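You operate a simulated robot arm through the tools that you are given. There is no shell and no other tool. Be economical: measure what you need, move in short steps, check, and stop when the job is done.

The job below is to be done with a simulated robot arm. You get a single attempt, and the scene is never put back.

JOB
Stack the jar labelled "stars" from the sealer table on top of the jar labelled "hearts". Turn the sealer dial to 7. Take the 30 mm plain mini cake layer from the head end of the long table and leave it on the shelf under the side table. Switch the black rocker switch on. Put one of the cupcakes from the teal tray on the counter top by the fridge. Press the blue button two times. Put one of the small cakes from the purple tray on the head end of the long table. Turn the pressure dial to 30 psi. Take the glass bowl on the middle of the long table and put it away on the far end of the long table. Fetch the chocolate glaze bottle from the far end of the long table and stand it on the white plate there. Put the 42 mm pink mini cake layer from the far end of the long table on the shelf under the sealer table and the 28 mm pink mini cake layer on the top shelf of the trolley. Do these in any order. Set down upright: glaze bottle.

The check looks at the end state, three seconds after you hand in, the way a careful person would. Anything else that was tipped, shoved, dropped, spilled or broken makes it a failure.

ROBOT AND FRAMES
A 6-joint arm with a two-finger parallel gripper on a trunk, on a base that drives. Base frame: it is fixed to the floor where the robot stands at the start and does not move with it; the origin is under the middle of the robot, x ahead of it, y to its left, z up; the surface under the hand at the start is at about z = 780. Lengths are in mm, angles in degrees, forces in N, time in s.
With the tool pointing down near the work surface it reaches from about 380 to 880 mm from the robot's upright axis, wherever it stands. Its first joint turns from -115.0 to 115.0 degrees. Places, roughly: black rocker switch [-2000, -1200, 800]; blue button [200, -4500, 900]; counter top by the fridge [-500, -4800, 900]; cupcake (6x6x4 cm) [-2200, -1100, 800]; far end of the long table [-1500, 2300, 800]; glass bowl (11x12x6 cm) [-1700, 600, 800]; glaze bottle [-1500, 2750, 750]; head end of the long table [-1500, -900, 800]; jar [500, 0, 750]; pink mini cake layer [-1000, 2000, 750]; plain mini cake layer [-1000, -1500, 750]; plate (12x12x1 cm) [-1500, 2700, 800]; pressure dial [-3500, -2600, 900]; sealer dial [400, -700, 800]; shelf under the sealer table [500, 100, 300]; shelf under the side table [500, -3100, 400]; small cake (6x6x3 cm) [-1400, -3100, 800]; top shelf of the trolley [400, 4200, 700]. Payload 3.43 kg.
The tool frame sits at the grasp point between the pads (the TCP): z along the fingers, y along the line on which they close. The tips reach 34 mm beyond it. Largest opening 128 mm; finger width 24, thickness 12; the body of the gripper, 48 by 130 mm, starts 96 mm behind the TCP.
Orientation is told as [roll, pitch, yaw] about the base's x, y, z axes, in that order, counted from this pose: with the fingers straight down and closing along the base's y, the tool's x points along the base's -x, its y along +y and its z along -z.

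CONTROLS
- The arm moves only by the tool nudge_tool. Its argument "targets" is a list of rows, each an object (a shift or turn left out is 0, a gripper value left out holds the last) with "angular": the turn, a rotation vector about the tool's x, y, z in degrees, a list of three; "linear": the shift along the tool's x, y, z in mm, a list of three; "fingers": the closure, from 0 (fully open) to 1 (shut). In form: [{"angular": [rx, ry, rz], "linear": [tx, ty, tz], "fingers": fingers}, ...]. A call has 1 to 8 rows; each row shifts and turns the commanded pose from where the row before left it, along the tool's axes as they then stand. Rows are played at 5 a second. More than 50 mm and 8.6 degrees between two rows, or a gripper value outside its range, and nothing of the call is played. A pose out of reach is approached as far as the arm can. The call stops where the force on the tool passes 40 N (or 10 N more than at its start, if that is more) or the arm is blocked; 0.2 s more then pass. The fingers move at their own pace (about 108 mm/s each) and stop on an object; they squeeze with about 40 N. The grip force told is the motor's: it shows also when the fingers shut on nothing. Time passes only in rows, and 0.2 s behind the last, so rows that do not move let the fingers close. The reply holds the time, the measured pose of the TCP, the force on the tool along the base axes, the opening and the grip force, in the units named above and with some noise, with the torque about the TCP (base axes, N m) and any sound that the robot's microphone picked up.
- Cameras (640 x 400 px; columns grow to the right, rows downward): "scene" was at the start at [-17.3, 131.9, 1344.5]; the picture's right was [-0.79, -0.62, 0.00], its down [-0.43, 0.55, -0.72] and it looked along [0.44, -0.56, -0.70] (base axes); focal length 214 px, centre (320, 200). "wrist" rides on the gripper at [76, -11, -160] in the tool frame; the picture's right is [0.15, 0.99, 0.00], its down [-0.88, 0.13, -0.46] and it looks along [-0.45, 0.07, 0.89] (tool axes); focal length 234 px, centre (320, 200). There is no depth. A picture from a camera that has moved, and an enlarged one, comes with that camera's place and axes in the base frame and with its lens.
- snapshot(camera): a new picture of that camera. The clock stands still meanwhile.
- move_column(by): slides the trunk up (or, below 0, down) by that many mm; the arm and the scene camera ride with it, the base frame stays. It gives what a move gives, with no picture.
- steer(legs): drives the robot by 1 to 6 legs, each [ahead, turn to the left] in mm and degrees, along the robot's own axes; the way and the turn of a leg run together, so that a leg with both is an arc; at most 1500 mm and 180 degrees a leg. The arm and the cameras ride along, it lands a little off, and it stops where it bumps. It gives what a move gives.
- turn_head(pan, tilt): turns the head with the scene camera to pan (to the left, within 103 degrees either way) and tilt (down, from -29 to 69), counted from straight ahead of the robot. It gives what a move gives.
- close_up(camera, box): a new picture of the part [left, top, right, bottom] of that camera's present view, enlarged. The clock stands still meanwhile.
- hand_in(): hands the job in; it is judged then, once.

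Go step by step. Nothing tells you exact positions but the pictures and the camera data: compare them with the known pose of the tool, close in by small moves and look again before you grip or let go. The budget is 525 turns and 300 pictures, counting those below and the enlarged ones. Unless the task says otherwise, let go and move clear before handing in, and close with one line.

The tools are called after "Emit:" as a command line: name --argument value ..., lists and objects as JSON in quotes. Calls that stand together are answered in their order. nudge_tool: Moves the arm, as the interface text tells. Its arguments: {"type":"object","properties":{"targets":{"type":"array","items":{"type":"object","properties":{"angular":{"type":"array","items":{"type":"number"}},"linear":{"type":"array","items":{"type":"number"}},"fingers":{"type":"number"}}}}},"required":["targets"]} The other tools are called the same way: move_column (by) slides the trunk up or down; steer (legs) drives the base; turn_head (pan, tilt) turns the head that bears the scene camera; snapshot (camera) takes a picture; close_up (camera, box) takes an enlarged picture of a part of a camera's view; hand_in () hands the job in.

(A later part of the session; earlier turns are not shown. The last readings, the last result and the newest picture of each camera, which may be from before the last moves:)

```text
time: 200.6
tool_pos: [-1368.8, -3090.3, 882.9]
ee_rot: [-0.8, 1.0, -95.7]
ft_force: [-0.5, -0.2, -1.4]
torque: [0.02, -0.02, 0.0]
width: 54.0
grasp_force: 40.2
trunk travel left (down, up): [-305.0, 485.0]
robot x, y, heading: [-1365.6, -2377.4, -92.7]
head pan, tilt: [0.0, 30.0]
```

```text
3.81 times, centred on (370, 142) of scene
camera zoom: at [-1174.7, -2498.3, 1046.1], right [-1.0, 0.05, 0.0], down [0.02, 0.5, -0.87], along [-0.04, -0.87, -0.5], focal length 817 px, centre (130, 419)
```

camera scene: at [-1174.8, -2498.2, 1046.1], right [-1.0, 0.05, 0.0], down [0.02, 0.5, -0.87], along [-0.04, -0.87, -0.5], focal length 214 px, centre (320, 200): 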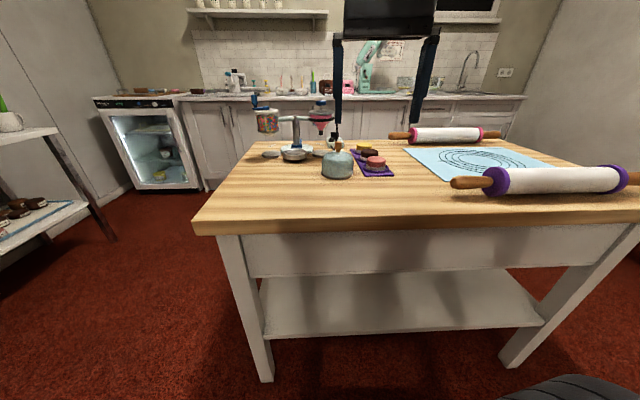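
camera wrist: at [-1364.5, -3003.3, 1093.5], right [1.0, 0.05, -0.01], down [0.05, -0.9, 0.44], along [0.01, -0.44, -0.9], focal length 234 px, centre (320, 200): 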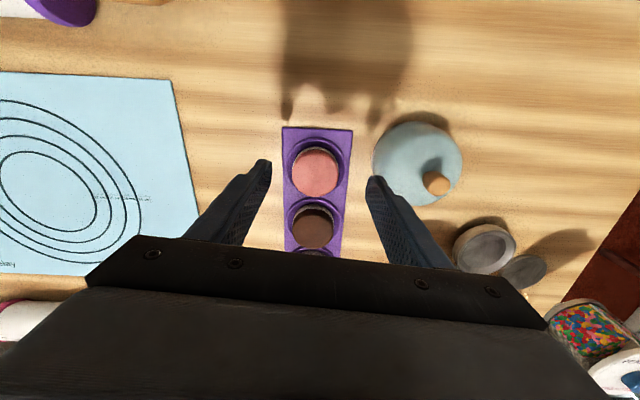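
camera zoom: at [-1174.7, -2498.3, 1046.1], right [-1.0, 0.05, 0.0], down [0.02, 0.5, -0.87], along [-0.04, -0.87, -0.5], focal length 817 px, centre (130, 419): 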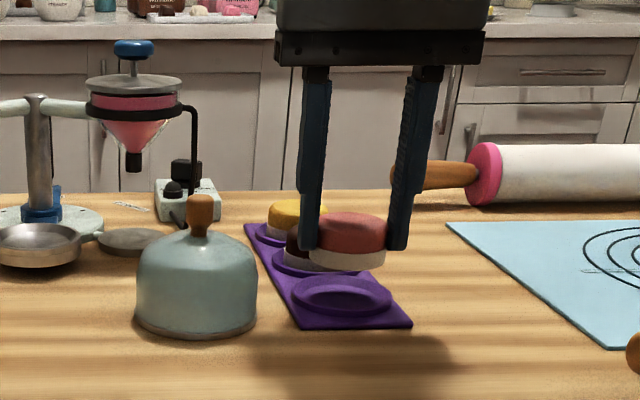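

Cake held. Lifting higher, retracting, and going round to the head end of the long table.

Emit:
nudge_tool --targets '[{"linear": [0, 0, -12]}, {"linear": [0, 0, -18]}, {"linear": [0, 0, -18]}, {"linear": [0, 0, -18]}, {"linear": [8, 0, -12]}, {"linear": [18, 0, 0]}, {"linear": [25, 0, 0]}, {"linear": [25, 0, 0]}]'

Emit:
nudge_tool --targets '[{"linear": [25, 0, 0]}, {"linear": [25, 0, 0]}, {"linear": [20, 0, 0]}, {"linear": [10, 0, 0]}]'

Emit:
steer --legs '[[0, 107], [500, 0], [0, 75]]'

Emit:
snapshot --camera "scene"

```text
time: 202.4
tool_pos: [-1359.3, -3016.0, 963.2]
ee_rot: [-0.9, 1.1, -95.7]
ft_force: [0.6, 0.6, 0.0]
torque: [0.0, -0.02, 0.01]
width: 53.7
grasp_force: 39.7
trunk travel left (down, up): [-305.0, 485.0]
robot x, y, heading: [-1364.9, -2383.4, -92.4]
head pan, tilt: [0.0, 30.0]
```

```text
time: 203.4
tool_pos: [-1352.3, -2937.5, 963.6]
ee_rot: [-0.8, 1.0, -95.7]
ft_force: [-0.8, -1.0, -0.4]
torque: [0.0, -0.01, -0.01]
width: 53.8
grasp_force: 40.2
trunk travel left (down, up): [-305.0, 485.0]
robot x, y, heading: [-1365.2, -2375.6, -92.5]
head pan, tilt: [0.0, 30.0]
```

```text
time: 214.1
tool_pos: [-902.3, -1705.6, 963.3]
ee_rot: [-0.8, 1.0, 85.8]
ft_force: [0.7, 0.2, -1.0]
torque: [-0.02, 0.03, 0.02]
width: 53.7
grasp_force: 40.1
trunk travel left (down, up): [-305.0, 485.0]
robot x, y, heading: [-876.3, -2267.3, 88.8]
head pan, tilt: [0.0, 30.0]
```

```text
204 pictures are left
camera scene: at [-1069.1, -2147.7, 1046.1], right [1.0, -0.02, 0.0], down [-0.01, -0.5, -0.87], along [0.02, 0.87, -0.5], focal length 214 px, centre (320, 200)
```

scene: 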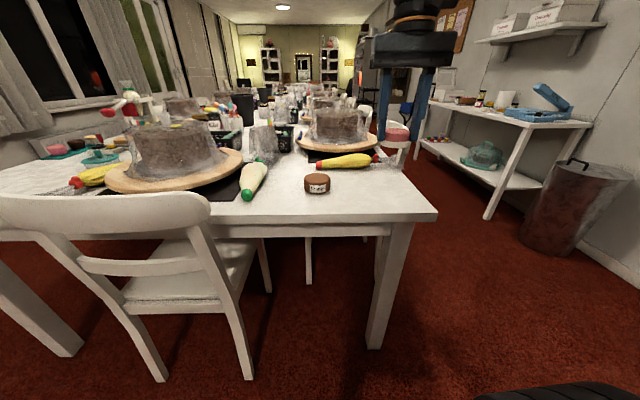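

The spot where the 30 mm layer was, about [-880,-1570], is free. Placing the cake there.

Emit:
nudge_tool --targets '[{"linear": [-10, 0, 0]}, {"linear": [-22, -3, 0]}, {"linear": [-25, -3, 0]}, {"linear": [-25, -3, 0]}, {"linear": [-25, -3, 0]}, {"linear": [-20, 0, 0]}, {"linear": [-10, 0, 0]}]'

Emit:
nudge_tool --targets '[{"linear": [0, 0, 10]}, {"linear": [0, 0, 20]}, {"linear": [0, 0, 25]}, {"linear": [0, 0, 25]}, {"linear": [0, 0, 25]}, {"linear": [0, 0, 15]}, {"linear": [0, 0, 8]}]'

Emit:
close_up --camera "scene" --box '[280, 90, 450, 240]'

Emit:
snapshot --camera "wrist"

```text
time: 215.7
tool_pos: [-880.9, -1571.1, 962.2]
ee_rot: [-1.0, 1.0, 85.7]
ft_force: [-0.8, -0.2, 1.1]
torque: [0.0, 0.03, -0.03]
width: 53.7
grasp_force: 40.0
trunk travel left (down, up): [-305.0, 485.0]
robot x, y, heading: [-879.5, -2264.3, 88.8]
head pan, tilt: [0.0, 30.0]
```

```text
time: 217.3
tool_pos: [-878.7, -1573.4, 834.1]
ee_rot: [-0.9, 1.0, 85.6]
ft_force: [-0.2, 0.3, -0.6]
torque: [0.03, 0.0, 0.03]
width: 53.6
grasp_force: 39.9
trunk travel left (down, up): [-305.0, 485.0]
robot x, y, heading: [-878.6, -2263.9, 88.6]
head pan, tilt: [0.0, 30.0]
```

```text
2.67 times, centred on (365, 165) of scene
camera zoom: at [-1069.1, -2147.7, 1046.1], right [1.0, -0.02, 0.0], down [-0.01, -0.5, -0.87], along [0.02, 0.87, -0.5], focal length 572 px, centre (200, 293)
```

zoom: 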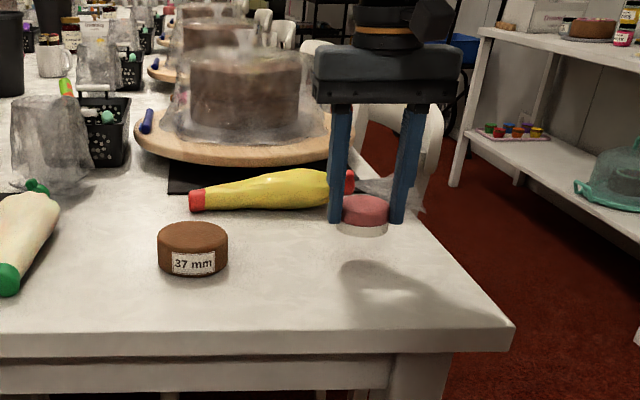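

```text
202 pictures are left
camera wrist: at [-875.4, -1646.4, 997.1], right [-1.0, -0.07, -0.01], down [-0.07, 0.9, 0.44], along [-0.02, 0.44, -0.9], focal length 234 px, centre (320, 200)
```

wrist: 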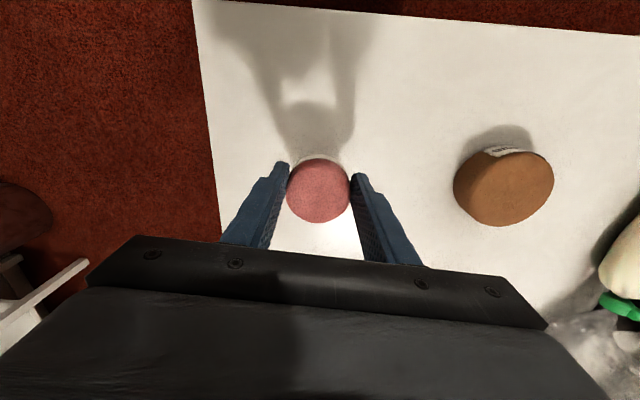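

Emit:
nudge_tool --targets '[{"linear": [0, 0, 10]}, {"linear": [0, 0, 8]}, {"linear": [0, 0, 6]}, {"linear": [0, 0, 3]}, {"linear": [0, 0, 2]}]'

Emit:
nudge_tool --targets '[{"linear": [0, 0, 2]}, {"linear": [0, 0, 2]}]'

Emit:
nudge_tool --targets '[{"linear": [0, 0, 2]}]'

```text
time: 218.5
tool_pos: [-877.1, -1572.7, 804.8]
ee_rot: [-0.9, 1.1, 85.7]
ft_force: [0.0, -0.2, 0.1]
torque: [0.01, -0.01, -0.04]
width: 53.8
grasp_force: 39.8
trunk travel left (down, up): [-305.0, 485.0]
robot x, y, heading: [-879.0, -2265.2, 88.8]
head pan, tilt: [0.0, 30.0]
```

```text
time: 219.1
tool_pos: [-877.5, -1573.1, 800.5]
ee_rot: [-0.8, 1.0, 85.7]
ft_force: [0.0, 0.1, -0.2]
torque: [0.05, 0.05, 0.0]
width: 53.9
grasp_force: 40.0
trunk travel left (down, up): [-305.0, 485.0]
robot x, y, heading: [-879.9, -2266.9, 88.9]
head pan, tilt: [0.0, 30.0]
```

```text
time: 219.5
tool_pos: [-878.0, -1573.1, 799.0]
ee_rot: [-0.9, 1.1, 85.7]
ft_force: [0.2, 0.3, -0.1]
torque: [0.04, -0.02, 0.0]
width: 53.7
grasp_force: 39.8
trunk travel left (down, up): [-305.0, 485.0]
robot x, y, heading: [-877.9, -2261.3, 88.7]
head pan, tilt: [0.0, 30.0]
```

Emit:
nudge_tool --targets '[{"linear": [0, 0, 2]}]'

Emit:
nudge_tool --targets '[{"linear": [0, 0, 2]}]'

Emit:
nudge_tool --targets '[{"linear": [0, 0, 2]}]'

```text
time: 219.9
tool_pos: [-877.6, -1573.2, 798.4]
ee_rot: [-0.8, 1.0, 85.7]
ft_force: [-0.1, 0.8, -0.9]
torque: [0.0, -0.01, 0.01]
width: 53.7
grasp_force: 40.4
trunk travel left (down, up): [-305.0, 485.0]
robot x, y, heading: [-879.0, -2265.8, 88.8]
head pan, tilt: [0.0, 30.0]
```

```text
time: 220.3
tool_pos: [-878.2, -1572.8, 794.5]
ee_rot: [-0.8, 1.0, 85.6]
ft_force: [-0.9, 0.0, -1.1]
torque: [0.03, 0.0, -0.01]
width: 54.1
grasp_force: 39.6
trunk travel left (down, up): [-305.0, 485.0]
robot x, y, heading: [-879.3, -2266.0, 88.9]
head pan, tilt: [0.0, 30.0]
```

```text
time: 220.7
tool_pos: [-877.7, -1572.2, 794.1]
ee_rot: [-0.9, 0.8, 85.6]
ft_force: [0.1, -2.6, 15.5]
torque: [-0.28, 0.07, -0.02]
width: 53.7
grasp_force: 39.6
trunk travel left (down, up): [-305.0, 485.0]
robot x, y, heading: [-876.0, -2263.1, 89.0]
head pan, tilt: [0.0, 30.0]
```

Down. Releasing and rising; then looking at the west side for the teal tray and rocker switch.

Emit:
nudge_tool --targets '[{"fingers": 0.4}, {"fingers": 0.3}, {"linear": [0, 0, -15]}, {"linear": [0, 0, -40]}, {"linear": [0, 0, -45]}, {"linear": [40, 0, -45]}, {"linear": [45, 0, 0]}, {"linear": [45, 0, 0]}]'

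Emit:
move_column --by 150

Emit:
turn_head --pan 35 --tilt 25

Emit:
snapshot --camera "scene"

```text
refused: row 6 steps farther than a row can; nothing moved
```

```text
time: 222.4
tool_pos: [-877.7, -1573.4, 943.0]
ee_rot: [-0.9, 1.1, 85.7]
ft_force: [0.0, 0.0, 0.2]
torque: [0.01, 0.01, -0.01]
width: 53.9
grasp_force: 40.2
trunk travel left (down, up): [-455.0, 335.0]
robot x, y, heading: [-879.4, -2268.1, 89.1]
head pan, tilt: [0.0, 30.0]
```

```text
time: 223.4
tool_pos: [-878.3, -1574.8, 942.2]
ee_rot: [-0.9, 1.0, 85.7]
ft_force: [0.3, 0.3, -0.6]
torque: [0.01, 0.01, -0.03]
width: 53.9
grasp_force: 40.3
trunk travel left (down, up): [-455.0, 335.0]
robot x, y, heading: [-878.0, -2261.0, 88.6]
head pan, tilt: [35.0, 25.0]
```

```text
201 pictures are left
camera scene: at [-1123.0, -2203.3, 1204.0], right [0.83, 0.56, 0.0], down [0.24, -0.35, -0.91], along [-0.5, 0.75, -0.42], focal length 214 px, centre (320, 200)
```

scene: 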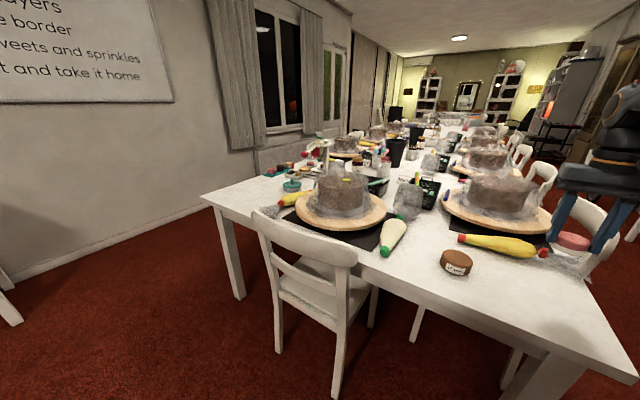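

The nudge was refused, so the cake came up with the trunk. Lowering back down the same amount (slightly short) and finishing with a fine step.

Emit:
move_column --by -144

Emit:
nudge_tool --targets '[{"linear": [0, 0, 2]}, {"linear": [0, 0, 2]}]'

Emit:
nudge_tool --targets '[{"linear": [0, 0, 2]}]'

```text
time: 225.2
tool_pos: [-878.4, -1572.8, 799.6]
ee_rot: [-0.9, 1.0, 85.6]
ft_force: [-0.2, -0.4, -0.8]
torque: [-0.01, 0.0, 0.02]
width: 53.8
grasp_force: 40.0
trunk travel left (down, up): [-311.0, 479.0]
robot x, y, heading: [-878.1, -2263.4, 88.9]
head pan, tilt: [35.0, 25.0]
```

```text
time: 225.8
tool_pos: [-877.8, -1573.6, 793.9]
ee_rot: [-0.8, 1.0, 85.6]
ft_force: [-0.3, -0.8, -0.8]
torque: [0.02, -0.02, 0.03]
width: 53.7
grasp_force: 40.1
trunk travel left (down, up): [-311.0, 479.0]
robot x, y, heading: [-875.7, -2260.5, 88.8]
head pan, tilt: [35.0, 25.0]
```

```text
time: 226.2
tool_pos: [-878.1, -1573.7, 794.2]
ee_rot: [-0.8, 0.9, 85.6]
ft_force: [1.3, -3.7, 11.6]
torque: [-0.04, 0.17, 0.08]
width: 54.0
grasp_force: 40.3
trunk travel left (down, up): [-311.0, 479.0]
robot x, y, heading: [-874.7, -2262.4, 88.8]
head pan, tilt: [35.0, 25.0]
```

Emit:
nudge_tool --targets '[{"fingers": 0.4}, {"fingers": 0.3}, {"linear": [0, 0, -15]}, {"linear": [0, 0, -40]}, {"linear": [0, 0, -45]}, {"linear": [0, 0, -45]}, {"linear": [45, 0, 0]}, {"linear": [45, 0, 0]}]'

Emit:
close_up --camera "scene" --box '[400, 170, 600, 290]'

Emit:
close_up --camera "scene" --box '[190, 130, 400, 250]'

```text
time: 227.9
tool_pos: [-887.7, -1659.5, 937.0]
ee_rot: [-0.9, 1.1, 85.7]
ft_force: [-0.8, 0.2, 0.3]
torque: [-0.02, 0.03, 0.01]
width: 89.7
grasp_force: 0.0
trunk travel left (down, up): [-311.0, 479.0]
robot x, y, heading: [-876.9, -2264.3, 89.0]
head pan, tilt: [35.0, 25.0]
```

```text
3.20 times, centred on (500, 230) of scene
camera zoom: at [-1122.2, -2162.8, 1060.0], right [0.83, 0.56, 0.0], down [0.24, -0.35, -0.91], along [-0.5, 0.75, -0.42], focal length 686 px, centre (-256, 104)
```

zoom: 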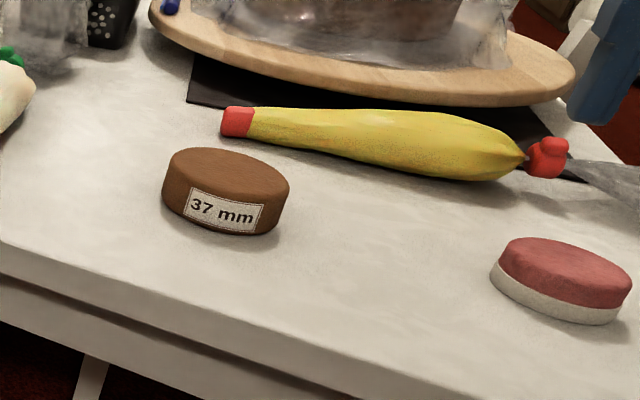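

```text
3.05 times, centred on (295, 190) of scene
camera zoom: at [-1122.2, -2162.8, 1060.0], right [0.83, 0.56, 0.0], down [0.24, -0.35, -0.91], along [-0.5, 0.75, -0.42], focal length 654 px, centre (396, 230)
```

zoom: 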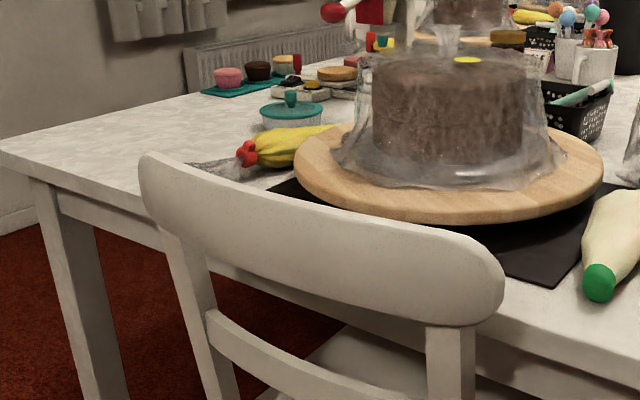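

The small cake stands on the head end. Next the west side: driving around to look at the teal tray and rocker switch.

Emit:
steer --legs '[[0, 91], [1500, 0], [130, 0], [0, -80]]'

Emit:
turn_head --pan 0 --tilt 20

Emit:
snapshot --camera "scene"

```text
time: 243.5
tool_pos: [-2646.7, -1693.9, 936.8]
ee_rot: [-0.9, 0.9, 98.4]
ft_force: [0.5, 0.0, 0.1]
torque: [0.02, 0.04, -0.01]
width: 89.4
grasp_force: 0.0
trunk travel left (down, up): [-311.0, 479.0]
robot x, y, heading: [-2505.8, -2283.3, 101.6]
head pan, tilt: [35.0, 25.0]
```

```text
time: 244.6
tool_pos: [-2647.7, -1695.0, 937.4]
ee_rot: [-0.9, 1.0, 98.3]
ft_force: [-0.5, -0.3, -0.6]
torque: [0.02, 0.03, -0.02]
width: 89.4
grasp_force: 0.1
trunk travel left (down, up): [-311.0, 479.0]
robot x, y, heading: [-2504.5, -2282.2, 101.4]
head pan, tilt: [0.0, 20.0]
```

```text
198 pictures are left
camera scene: at [-2716.5, -2209.0, 1068.1], right [0.98, 0.2, 0.0], down [0.07, -0.34, -0.94], along [-0.19, 0.92, -0.34], focal length 214 px, centre (320, 200)
```

scene: 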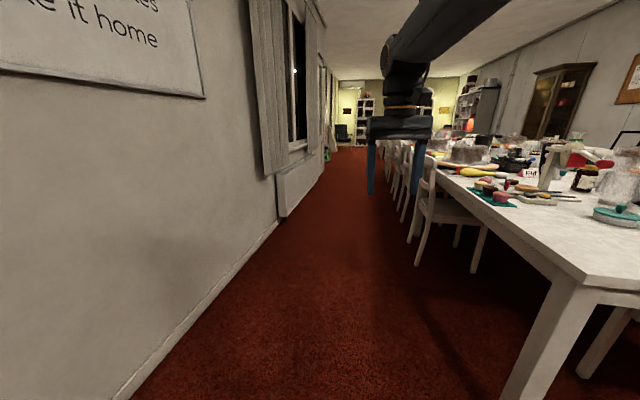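

Aisle is clear. Driving beside the teal tray (about [-2155,-1233]) and facing it, hand raised.

Emit:
move_column --by 120

Emit:
steer --legs '[[0, 1.6], [1100, 0], [0, -103]]'

Emit:
turn_head --pan 0 --tilt 35

Emit:
snapshot --camera "scene"

Emit:
snapshot --camera "wrist"

```text
time: 246.1
tool_pos: [-2646.9, -1693.9, 1056.6]
ee_rot: [-1.0, 0.9, 98.4]
ft_force: [0.0, 0.0, 0.5]
torque: [-0.01, -0.03, 0.05]
width: 89.6
grasp_force: 0.1
trunk travel left (down, up): [-431.0, 359.0]
robot x, y, heading: [-2501.1, -2284.4, 101.5]
head pan, tilt: [0.0, 20.0]
```

```text
time: 256.4
tool_pos: [-2144.5, -1185.8, 1057.1]
ee_rot: [-0.9, 1.0, -3.7]
ft_force: [-0.9, 0.2, 0.3]
torque: [0.0, 0.02, -0.01]
width: 89.7
grasp_force: 0.0
trunk travel left (down, up): [-431.0, 359.0]
robot x, y, heading: [-2751.1, -1201.2, -0.6]
head pan, tilt: [0.0, 20.0]
```

```text
time: 257.2
tool_pos: [-2146.0, -1186.5, 1055.8]
ee_rot: [-0.9, 1.0, -3.7]
ft_force: [1.0, 0.3, -0.6]
torque: [0.03, 0.03, -0.03]
width: 89.5
grasp_force: 0.1
trunk travel left (down, up): [-431.0, 359.0]
robot x, y, heading: [-2751.0, -1202.8, -0.6]
head pan, tilt: [0.0, 35.0]
```

```text
197 pictures are left
camera scene: at [-2674.0, -1007.7, 1164.4], right [-0.01, -1.0, 0.0], down [-0.57, 0.01, -0.82], along [0.82, -0.01, -0.57], focal length 214 px, centre (320, 200)
```

scene: 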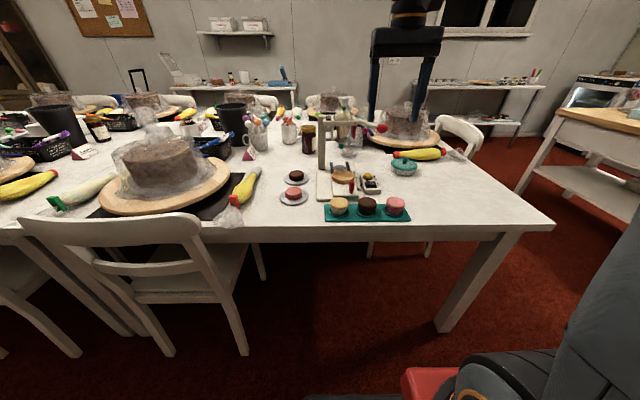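

```text
196 pictures are left
camera wrist: at [-2219.2, -1189.7, 1219.4], right [-0.08, 1.0, -0.01], down [0.9, 0.08, 0.44], along [0.44, 0.02, -0.9], focal length 234 px, centre (320, 200)
```

wrist: 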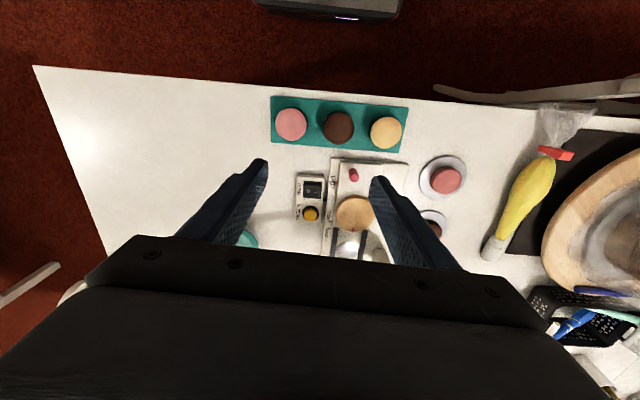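

Emit:
close_up --camera "scene" --box '[270, 100, 430, 230]'

Emit:
close_up --camera "wrist" --box '[280, 160, 360, 230]'

```text
3.08 times, centred on (350, 165) of scene
camera zoom: at [-2674.0, -1007.7, 1164.4], right [-0.01, -1.0, 0.0], down [-0.57, 0.01, -0.82], along [0.82, -0.01, -0.57], focal length 660 px, centre (228, 308)
```

zoom: 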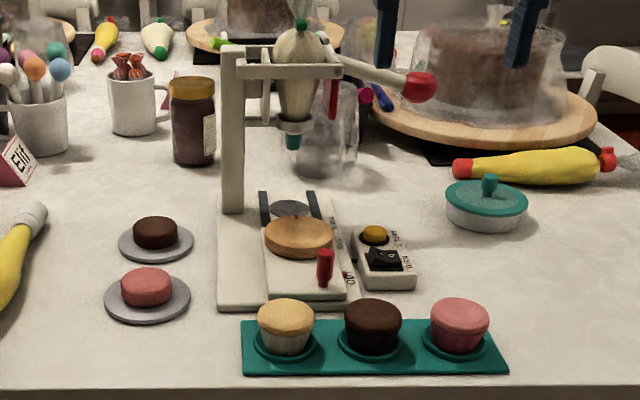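

```text
5.71 times, centred on (320, 195) of wrist
camera zoom: at [-2219.2, -1189.7, 1219.4], right [-0.08, 1.0, -0.01], down [0.9, 0.08, 0.44], along [0.44, 0.02, -0.9], focal length 1338 px, centre (320, 229)
```

zoom: 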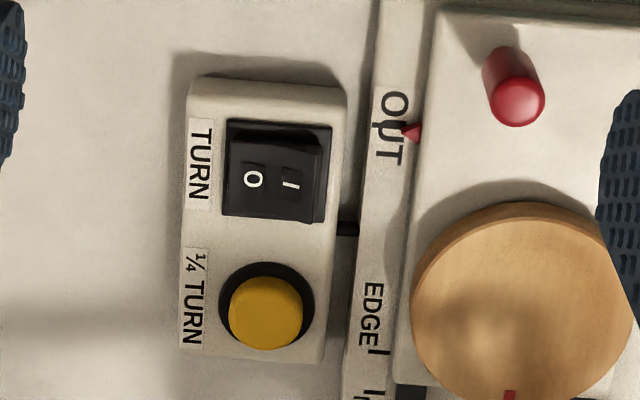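

The rocker has "O" on the −y half and "I" on the +y half; I'll press the I side at about [-2028,-1185] with closed fingers.

Emit:
nudge_tool --targets '[{"linear": [-40, 3, 0], "fingers": 1}, {"linear": [-40, 3, 0]}, {"linear": [-38, 2.6, 0]}, {"linear": [0, 0, 45]}, {"linear": [0, 0, 45]}, {"linear": [0, 0, 45]}, {"linear": [0, 0, 45]}, {"linear": [0, 0, 25]}]'

Emit:
snapshot --camera "wrist"

Emit:
close_up --camera "scene" --box '[290, 90, 430, 200]'

```text
time: 259.0
tool_pos: [-2030.8, -1188.0, 848.7]
ee_rot: [-0.8, 0.8, -3.7]
ft_force: [0.2, 0.6, 0.8]
torque: [0.0, 0.0, 0.03]
width: 0.1
grasp_force: 32.9
trunk travel left (down, up): [-431.0, 359.0]
robot x, y, heading: [-2748.4, -1205.6, -0.6]
head pan, tilt: [0.0, 35.0]
```

```text
193 pictures are left
camera wrist: at [-2104.9, -1192.7, 1011.1], right [-0.08, 1.0, -0.01], down [0.9, 0.08, 0.44], along [0.44, 0.02, -0.9], focal length 234 px, centre (320, 200)
```

wrist: 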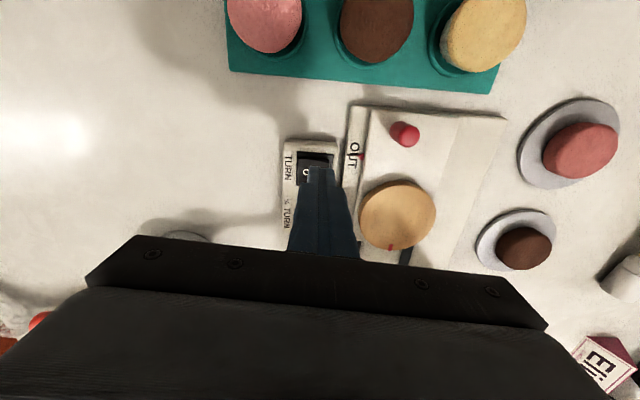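

```text
3.64 times, centred on (360, 145) of scene
camera zoom: at [-2674.2, -1007.7, 1164.3], right [-0.01, -1.0, 0.0], down [-0.57, 0.01, -0.82], along [0.82, -0.01, -0.57], focal length 780 px, centre (174, 400)
```

zoom: 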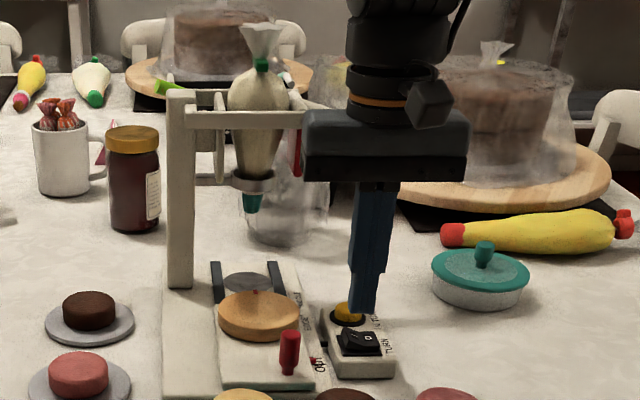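

Emit:
nudge_tool --targets '[{"linear": [-3, 6, 0]}, {"linear": [0, 0, 12]}, {"linear": [0, 0, 6]}]'

Emit:
close_up --camera "scene" --box '[340, 150, 410, 205]'

Emit:
close_up --camera "wrist" --box '[270, 130, 370, 200]'

```text
time: 259.8
tool_pos: [-2027.5, -1182.7, 831.3]
ee_rot: [-0.8, 1.0, -3.7]
ft_force: [-0.3, 0.1, 0.2]
torque: [-0.02, -0.02, -0.03]
width: 0.0
grasp_force: 33.2
trunk travel left (down, up): [-431.0, 359.0]
robot x, y, heading: [-2750.3, -1201.7, -0.6]
head pan, tilt: [0.0, 35.0]
```

```text
7.27 times, centred on (375, 178) of scene
camera zoom: at [-2674.0, -1007.7, 1164.3], right [-0.01, -1.0, 0.0], down [-0.57, 0.01, -0.82], along [0.82, -0.01, -0.57], focal length 1560 px, centre (-80, 364)
```

zoom: 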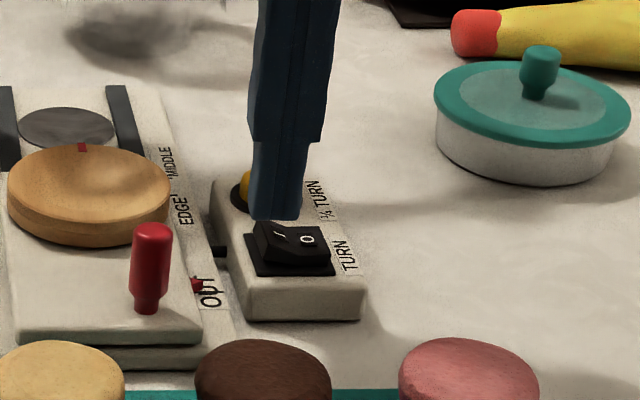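

```text
5.71 times, centred on (320, 165) of wrist
camera zoom: at [-2101.3, -1186.6, 993.4], right [-0.08, 1.0, -0.01], down [0.9, 0.08, 0.44], along [0.44, 0.02, -0.9], focal length 1338 px, centre (320, 400)
```

zoom: 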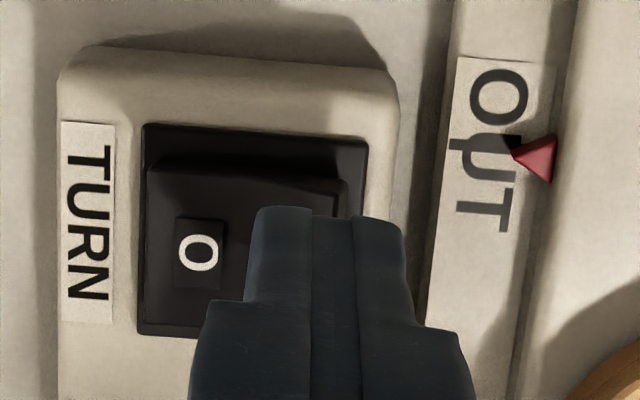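

Emit:
nudge_tool --targets '[{"linear": [5, -3, 0]}, {"linear": [0, 0, 3]}, {"linear": [0, 0, 3]}]'

Emit:
nudge_tool --targets '[{"linear": [0, 0, 3]}]'

Emit:
nudge_tool --targets '[{"linear": [0, 0, 3]}]'

Emit:
nudge_tool --targets '[{"linear": [0, 0, 3]}]'

```text
time: 260.6
tool_pos: [-2032.3, -1184.4, 825.8]
ee_rot: [-1.0, 1.0, -3.7]
ft_force: [0.5, 0.4, 0.5]
torque: [-0.01, -0.03, -0.02]
width: 0.1
grasp_force: 33.0
trunk travel left (down, up): [-431.0, 359.0]
robot x, y, heading: [-2747.6, -1205.1, -0.6]
head pan, tilt: [0.0, 35.0]
```

```text
time: 261.0
tool_pos: [-2032.3, -1184.9, 824.4]
ee_rot: [-0.8, 1.0, -3.7]
ft_force: [-0.7, 0.5, 1.5]
torque: [0.0, 0.02, 0.0]
width: 0.0
grasp_force: 32.5
trunk travel left (down, up): [-431.0, 359.0]
robot x, y, heading: [-2750.0, -1201.6, -0.7]
head pan, tilt: [0.0, 35.0]
```

```text
time: 261.4
tool_pos: [-2033.3, -1185.9, 819.9]
ee_rot: [-0.9, 1.1, -3.7]
ft_force: [0.3, 0.6, 1.2]
torque: [0.03, 0.02, 0.02]
width: 0.0
grasp_force: 34.1
trunk travel left (down, up): [-431.0, 359.0]
robot x, y, heading: [-2754.1, -1203.7, -0.4]
head pan, tilt: [0.0, 35.0]
```

```text
time: 261.8
tool_pos: [-2033.1, -1186.1, 819.0]
ee_rot: [-0.8, 0.9, -3.8]
ft_force: [-1.1, 0.6, 10.2]
torque: [-0.1, -0.1, 0.04]
width: 0.0
grasp_force: 32.9
trunk travel left (down, up): [-431.0, 359.0]
robot x, y, heading: [-2751.7, -1204.9, -0.3]
head pan, tilt: [0.0, 35.0]
```

Emit:
nudge_tool --targets '[{"linear": [0, 0, 2]}]'

Emit:
close_up --camera "scene" --box '[340, 150, 410, 205]'

```text
time: 262.2
tool_pos: [-2033.1, -1185.4, 818.1]
ee_rot: [-0.9, 0.6, -3.7]
ft_force: [-5.3, 0.7, 33.4]
torque: [-0.31, -0.08, -0.02]
width: 0.1
grasp_force: 33.1
trunk travel left (down, up): [-431.0, 359.0]
robot x, y, heading: [-2749.9, -1203.8, -0.9]
head pan, tilt: [0.0, 35.0]
```

```text
7.27 times, centred on (375, 178) of scene
camera zoom: at [-2675.4, -1007.6, 1164.6], right [-0.01, -1.0, 0.0], down [-0.57, 0.01, -0.82], along [0.82, -0.01, -0.57], focal length 1560 px, centre (-80, 364)
```

zoom: 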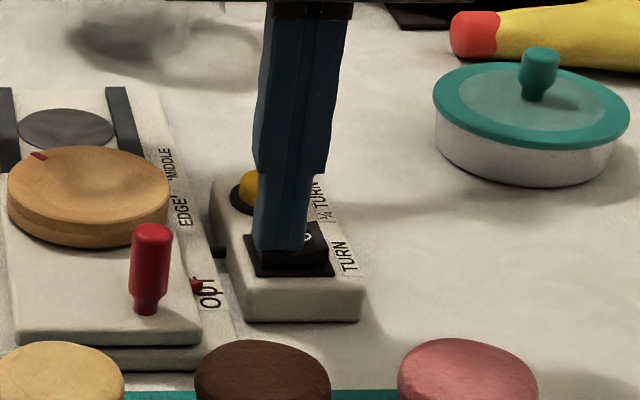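

The little turntable began to turn: the switch is on. Lifting off and verifying.

Emit:
nudge_tool --targets '[{"linear": [0, 0, -10]}, {"linear": [0, 0, -40]}, {"linear": [0, 0, -45]}, {"linear": [45, 0, 0]}, {"linear": [45, 0, 0]}]'

Emit:
close_up --camera "scene" --box '[340, 150, 410, 205]'

Emit:
snapshot --camera "wrist"

```text
time: 263.4
tool_pos: [-2124.4, -1179.5, 909.8]
ee_rot: [-1.0, 1.0, -3.8]
ft_force: [0.5, 0.4, -0.9]
torque: [0.0, 0.03, -0.06]
width: 0.3
grasp_force: 33.1
trunk travel left (down, up): [-431.0, 359.0]
robot x, y, heading: [-2748.8, -1205.9, -0.7]
head pan, tilt: [0.0, 35.0]
```

```text
7.27 times, centred on (375, 178) of scene
camera zoom: at [-2673.5, -1007.7, 1164.2], right [-0.01, -1.0, 0.0], down [-0.57, 0.01, -0.82], along [0.82, -0.01, -0.57], focal length 1560 px, centre (-80, 364)
```

zoom: 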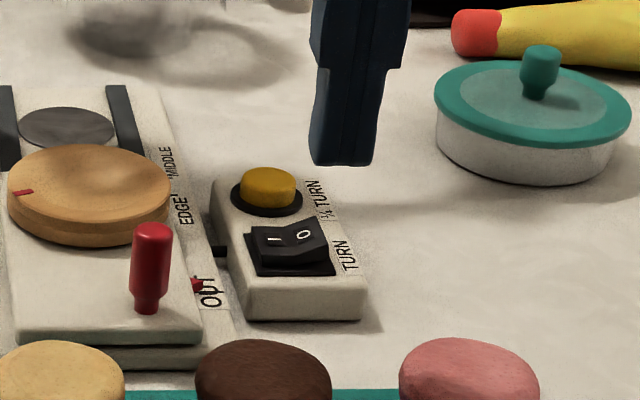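

```text
187 pictures are left
camera wrist: at [-2197.0, -1183.6, 1072.7], right [-0.08, 1.0, -0.01], down [0.9, 0.08, 0.44], along [0.44, 0.02, -0.9], focal length 234 px, centre (320, 200)
```

wrist: 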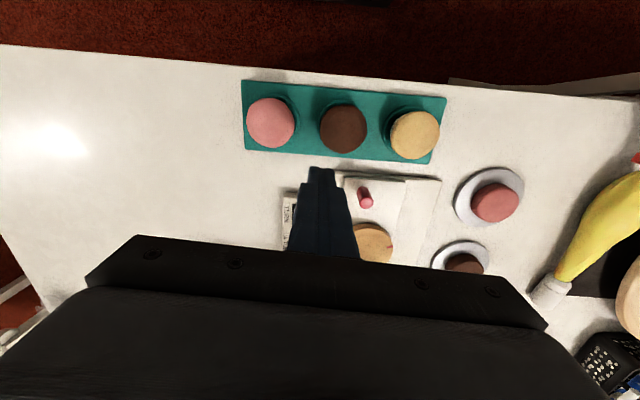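

The rocker is on (I side down). Now picking the pink cupcake at the end of the teal tray, ~[-2161,-1238], closing along x to stay clear of its neighbours.

Emit:
nudge_tool --targets '[{"linear": [16.5, -30, 0], "fingers": 0.3}, {"linear": [16.5, -30, 0]}, {"angular": [0, 0, -8.4]}, {"angular": [0, 0, -8.4]}, {"angular": [0, 0, -8.4]}, {"angular": [0, 0, -8.4]}, {"angular": [0, 0, -8.4]}, {"angular": [0, 0, -8.4]}]'

Emit:
nudge_tool --targets '[{"angular": [0, 0, -8.4]}, {"angular": [0, 0, -8.4]}, {"angular": [0, 0, -8.4]}, {"angular": [0, 0, -8.4]}, {"angular": [0, 0, -8.4]}, {"linear": [0, 0, 30]}]'

Emit:
snapshot --camera "wrist"

Emit:
close_up --camera "scene" --box '[310, 110, 450, 230]'

```text
time: 265.2
tool_pos: [-2158.4, -1236.0, 911.8]
ee_rot: [0.1, 1.3, 46.8]
ft_force: [-0.8, -0.4, -0.1]
torque: [-0.02, -0.03, 0.0]
width: 89.7
grasp_force: 0.0
trunk travel left (down, up): [-431.0, 359.0]
robot x, y, heading: [-2749.7, -1204.0, -0.5]
head pan, tilt: [0.0, 35.0]
```

```text
time: 266.6
tool_pos: [-2160.8, -1236.3, 881.6]
ee_rot: [1.0, 0.8, 88.9]
ft_force: [-0.5, -0.3, 0.2]
torque: [0.03, -0.04, -0.01]
width: 90.0
grasp_force: 0.0
trunk travel left (down, up): [-431.0, 359.0]
robot x, y, heading: [-2750.7, -1203.7, -0.5]
head pan, tilt: [0.0, 35.0]
```

```text
186 pictures are left
camera wrist: at [-2147.5, -1309.4, 1044.3], right [-0.99, -0.12, 0.02], down [-0.1, 0.89, 0.44], along [-0.07, 0.44, -0.9], focal length 234 px, centre (320, 200)
```

wrist: 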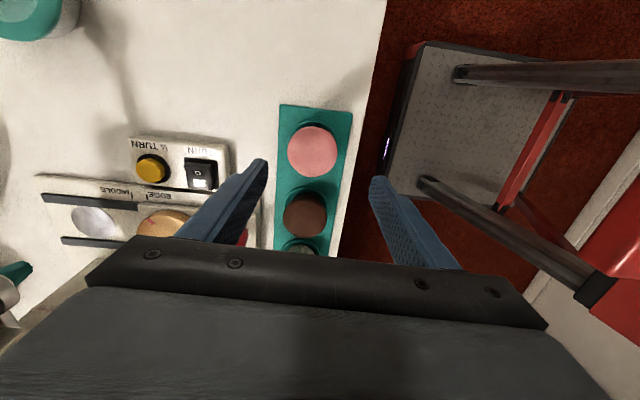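

```text
3.33 times, centred on (380, 170) of scene
camera zoom: at [-2674.2, -1007.7, 1164.3], right [-0.01, -1.0, 0.0], down [-0.57, 0.01, -0.82], along [0.82, -0.01, -0.57], focal length 715 px, centre (120, 300)
```

zoom: 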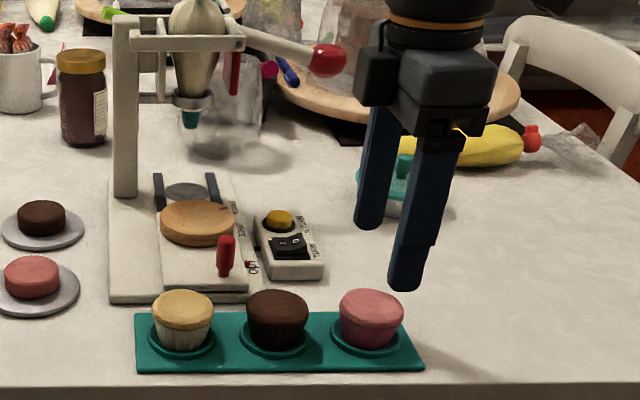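

Emit:
nudge_tool --targets '[{"linear": [9, -7, 0]}, {"linear": [0, 0, 20]}, {"linear": [0, 0, 14]}]'

Emit:
close_up --camera "wrist" --box '[220, 90, 420, 240]'

Emit:
close_up --camera "scene" --box '[350, 140, 450, 230]'

```text
time: 267.4
tool_pos: [-2153.2, -1246.0, 848.3]
ee_rot: [1.1, 0.7, 88.6]
ft_force: [0.8, 0.2, -0.1]
torque: [-0.02, -0.05, 0.03]
width: 89.7
grasp_force: 0.1
trunk travel left (down, up): [-431.0, 359.0]
robot x, y, heading: [-2751.6, -1203.5, -0.4]
head pan, tilt: [0.0, 35.0]
```

```text
2.67 times, centred on (320, 165) of wrist
camera zoom: at [-2140.4, -1319.1, 1009.8], right [-0.99, -0.12, 0.02], down [-0.1, 0.89, 0.44], along [-0.07, 0.44, -0.9], focal length 624 px, centre (320, 293)
```

zoom: 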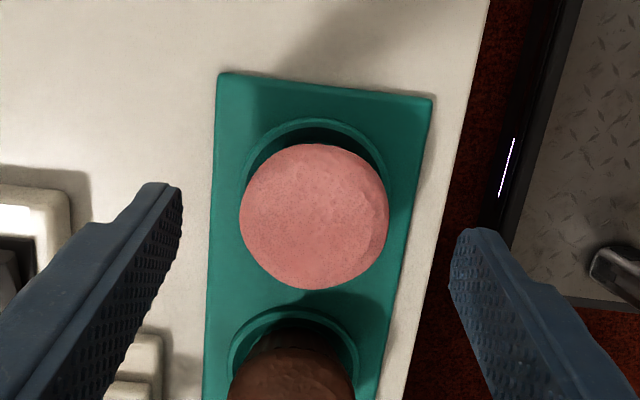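

```text
4.44 times, centred on (400, 185) of scene
camera zoom: at [-2674.1, -1007.7, 1164.3], right [-0.01, -1.0, 0.0], down [-0.57, 0.01, -0.82], along [0.82, -0.01, -0.57], focal length 953 px, centre (-36, 267)
```

zoom: 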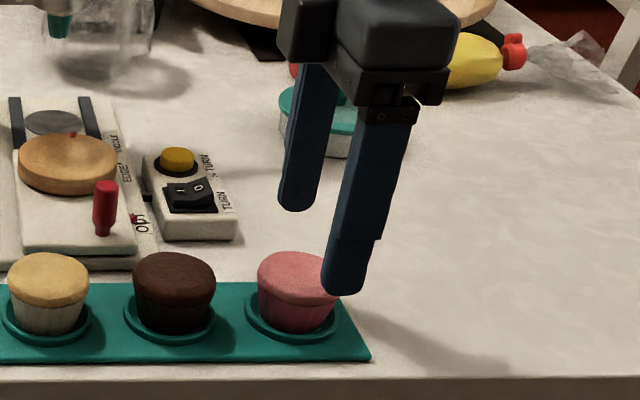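

Emit:
nudge_tool --targets '[{"linear": [-3, 0, 10]}, {"linear": [0, 0, 15]}, {"linear": [0, 0, 15]}, {"linear": [0, 0, 5]}]'

Emit:
close_up --camera "scene" --box '[350, 140, 450, 230]'

```text
time: 268.4
tool_pos: [-2154.3, -1243.5, 800.7]
ee_rot: [0.9, 0.8, 88.7]
ft_force: [0.1, -0.2, 0.2]
torque: [0.0, 0.02, -0.04]
width: 89.4
grasp_force: 0.1
trunk travel left (down, up): [-431.0, 359.0]
robot x, y, heading: [-2747.8, -1202.4, -0.8]
head pan, tilt: [0.0, 35.0]
```

```text
4.44 times, centred on (400, 185) of scene
camera zoom: at [-2674.1, -1007.7, 1164.3], right [-0.01, -1.0, 0.0], down [-0.57, 0.01, -0.82], along [0.82, -0.01, -0.57], focal length 953 px, centre (-36, 267)
```

zoom: 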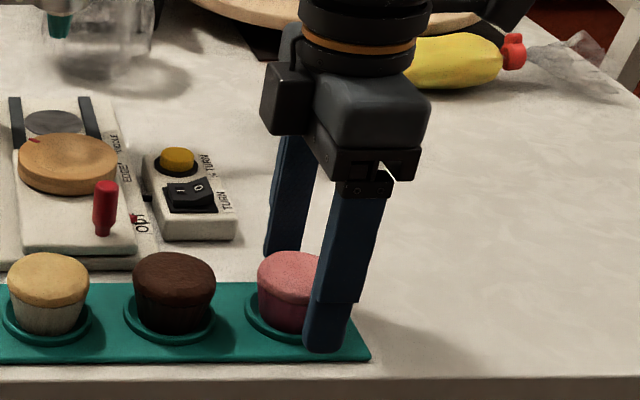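

Emit:
nudge_tool --targets '[{"linear": [-2, 0, 0], "fingers": 0.4}, {"fingers": 1.0}, {"fingers": 1.0}, {"fingers": 1.0}]'

Emit:
nudge_tool --targets '[{"linear": [0, 0, -2]}, {"linear": [0, 0, -4]}, {"linear": [0, 0, -7]}, {"linear": [0, 0, -10]}, {"linear": [0, 0, -12]}]'

Emit:
close_up --camera "scene" --box '[350, 120, 450, 230]'

```text
time: 269.4
tool_pos: [-2152.6, -1241.4, 803.3]
ee_rot: [0.9, 0.8, 88.7]
ft_force: [1.3, 1.2, 1.4]
torque: [0.04, 0.01, -0.02]
width: 54.6
grasp_force: 40.4
trunk travel left (down, up): [-431.0, 359.0]
robot x, y, heading: [-2755.3, -1202.6, -0.5]
head pan, tilt: [0.0, 35.0]
```

```text
time: 270.6
tool_pos: [-2152.6, -1239.2, 839.0]
ee_rot: [0.9, 0.8, 88.6]
ft_force: [0.1, 0.3, -1.6]
torque: [-0.02, 0.0, 0.02]
width: 54.6
grasp_force: 40.4
trunk travel left (down, up): [-431.0, 359.0]
robot x, y, heading: [-2750.7, -1201.8, -0.6]
head pan, tilt: [0.0, 35.0]
```

```text
3.64 times, centred on (400, 175) of scene
camera zoom: at [-2673.9, -1007.7, 1164.3], right [-0.01, -1.0, 0.0], down [-0.57, 0.01, -0.82], along [0.82, -0.01, -0.57], focal length 780 px, centre (29, 291)
```

zoom: 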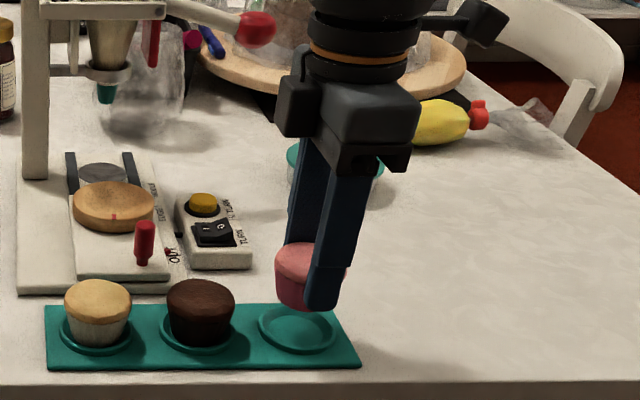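

Cupcake held. Lifting and carrying it around to the counter by the fridge.

Emit:
nudge_tool --targets '[{"linear": [0, 0, -14]}, {"linear": [0, 0, -18]}, {"linear": [0, 0, -20]}, {"linear": [0, 0, -20]}, {"linear": [0, 0, -12]}]'

Emit:
move_column --by 100

Emit:
steer --legs '[[0, -77.3], [1090, 0], [0, 78], [1100, 0], [1020, 0], [0, -90]]'

Emit:
steer --legs '[[1400, 0]]'

Emit:
turn_head --pan 0 --tilt 25

Emit:
snapshot --camera "scene"

```text
time: 271.8
tool_pos: [-2149.9, -1239.8, 923.6]
ee_rot: [1.0, 0.8, 88.6]
ft_force: [0.4, 0.4, -0.7]
torque: [0.0, 0.05, -0.01]
width: 54.6
grasp_force: 40.0
trunk travel left (down, up): [-431.0, 359.0]
robot x, y, heading: [-2748.3, -1204.6, -0.6]
head pan, tilt: [0.0, 35.0]
```

```text
time: 273.1
tool_pos: [-2152.3, -1240.5, 1022.0]
ee_rot: [1.0, 0.7, 88.7]
ft_force: [0.2, -0.3, -1.2]
torque: [0.0, 0.01, -0.01]
width: 54.9
grasp_force: 40.5
trunk travel left (down, up): [-531.0, 259.0]
robot x, y, heading: [-2751.0, -1205.9, -1.0]
head pan, tilt: [0.0, 35.0]
```

```text
time: 299.3
tool_pos: [-439.9, -2886.2, 1022.3]
ee_rot: [1.0, 0.8, -1.7]
ft_force: [0.1, 0.6, 0.2]
torque: [0.03, 0.01, 0.01]
width: 54.5
grasp_force: 40.2
trunk travel left (down, up): [-531.0, 259.0]
robot x, y, heading: [-399.2, -2287.4, -91.2]
head pan, tilt: [0.0, 35.0]
```

```text
time: 306.4
tool_pos: [-477.7, -4316.5, 1022.9]
ee_rot: [0.9, 0.8, -2.4]
ft_force: [0.3, -0.4, -1.1]
torque: [-0.01, 0.0, 0.0]
width: 54.6
grasp_force: 39.9
trunk travel left (down, up): [-531.0, 259.0]
robot x, y, heading: [-427.1, -3717.0, -91.7]
head pan, tilt: [0.0, 35.0]
```

```text
time: 307.1
tool_pos: [-477.4, -4317.2, 1022.8]
ee_rot: [1.0, 0.8, -2.4]
ft_force: [0.1, -0.7, 0.0]
torque: [0.01, 0.01, 0.01]
width: 54.8
grasp_force: 40.6
trunk travel left (down, up): [-531.0, 259.0]
robot x, y, heading: [-431.5, -3717.8, -91.5]
head pan, tilt: [0.0, 25.0]
```

```text
180 pictures are left
camera scene: at [-237.5, -3772.7, 1280.0], right [-1.0, 0.03, 0.0], down [0.01, 0.42, -0.91], along [-0.02, -0.91, -0.42], focal length 214 px, centre (320, 200)
```

scene: 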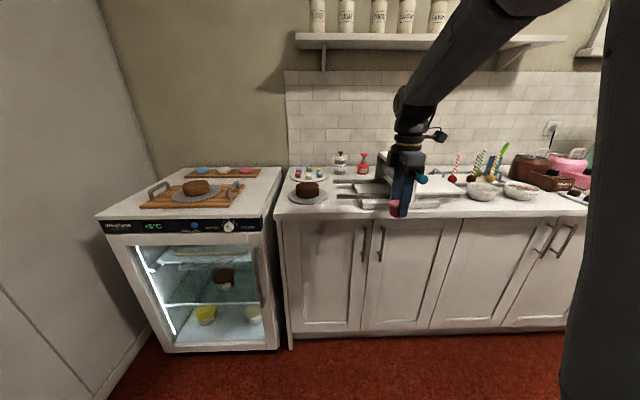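

Emit:
close_up --camera "scene" --box '[265, 140, 505, 230]'

Emit:
snapshot --camera "wrist"

```text
2.67 times, centred on (385, 185) of scene
camera zoom: at [-237.5, -3772.7, 1280.0], right [-1.0, 0.03, 0.0], down [0.01, 0.42, -0.91], along [-0.02, -0.91, -0.42], focal length 572 px, centre (147, 240)
```

zoom: 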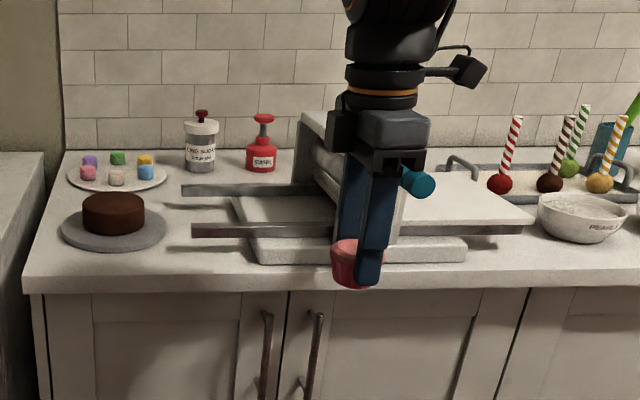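

```text
178 pictures are left
camera wrist: at [-551.3, -4327.2, 1184.6], right [-0.11, 0.99, 0.02], down [0.89, 0.09, 0.45], along [0.44, 0.07, -0.9], focal length 234 px, centre (320, 200)
```

wrist: 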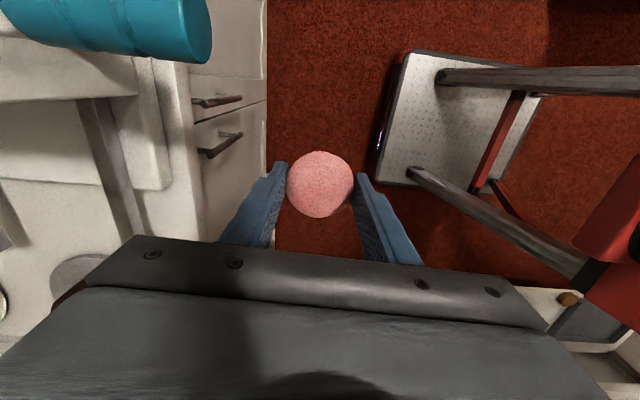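

Free spot on the counter near the fridge at about [-270,-4525], surface z ≈ 885. Shifting the hand sideways first (clear of the teal crank), then driving in.

Emit:
nudge_tool --targets '[{"linear": [-12, 0, 0]}, {"linear": [-25, 1, 0]}, {"linear": [-30, 1, 0]}, {"linear": [-30, 1, 0]}, {"linear": [-30, 1, 0]}, {"linear": [-30, 1, 0]}, {"linear": [-30, 1, 0]}, {"linear": [-20, 1, 0]}]'

Emit:
steer --legs '[[205, 0]]'

Emit:
snapshot --camera "wrist"

Emit:
snapshot --camera "scene"

```text
time: 308.9
tool_pos: [-269.8, -4316.5, 1019.6]
ee_rot: [1.0, 0.8, -2.3]
ft_force: [-0.6, 0.2, -0.6]
torque: [0.0, -0.04, 0.01]
width: 54.6
grasp_force: 40.1
trunk travel left (down, up): [-531.0, 259.0]
robot x, y, heading: [-432.8, -3716.9, -91.4]
head pan, tilt: [0.0, 25.0]
```

```text
time: 310.6
tool_pos: [-276.4, -4524.7, 1019.7]
ee_rot: [1.0, 0.8, -2.2]
ft_force: [-0.2, 0.5, -0.1]
torque: [0.02, 0.02, 0.0]
width: 54.4
grasp_force: 40.0
trunk travel left (down, up): [-531.0, 259.0]
robot x, y, heading: [-439.3, -3924.3, -91.5]
head pan, tilt: [0.0, 25.0]
```

```text
177 pictures are left
camera wrist: at [-349.6, -4536.9, 1182.3], right [-0.11, 0.99, 0.02], down [0.89, 0.09, 0.44], along [0.44, 0.07, -0.9], focal length 234 px, centre (320, 200)
```

wrist: 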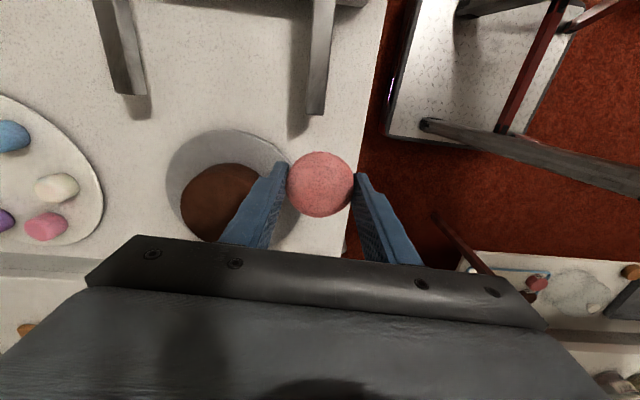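

```text
176 pictures are left
camera scene: at [-243.2, -3981.7, 1280.1], right [-1.0, 0.03, 0.0], down [0.01, 0.42, -0.91], along [-0.03, -0.91, -0.42], focal length 214 px, centre (320, 200)
```

scene: 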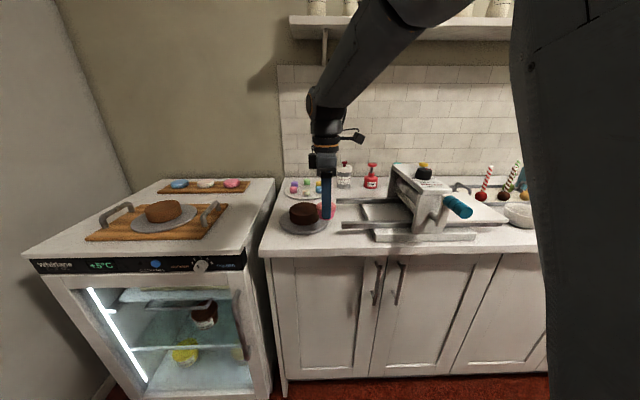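

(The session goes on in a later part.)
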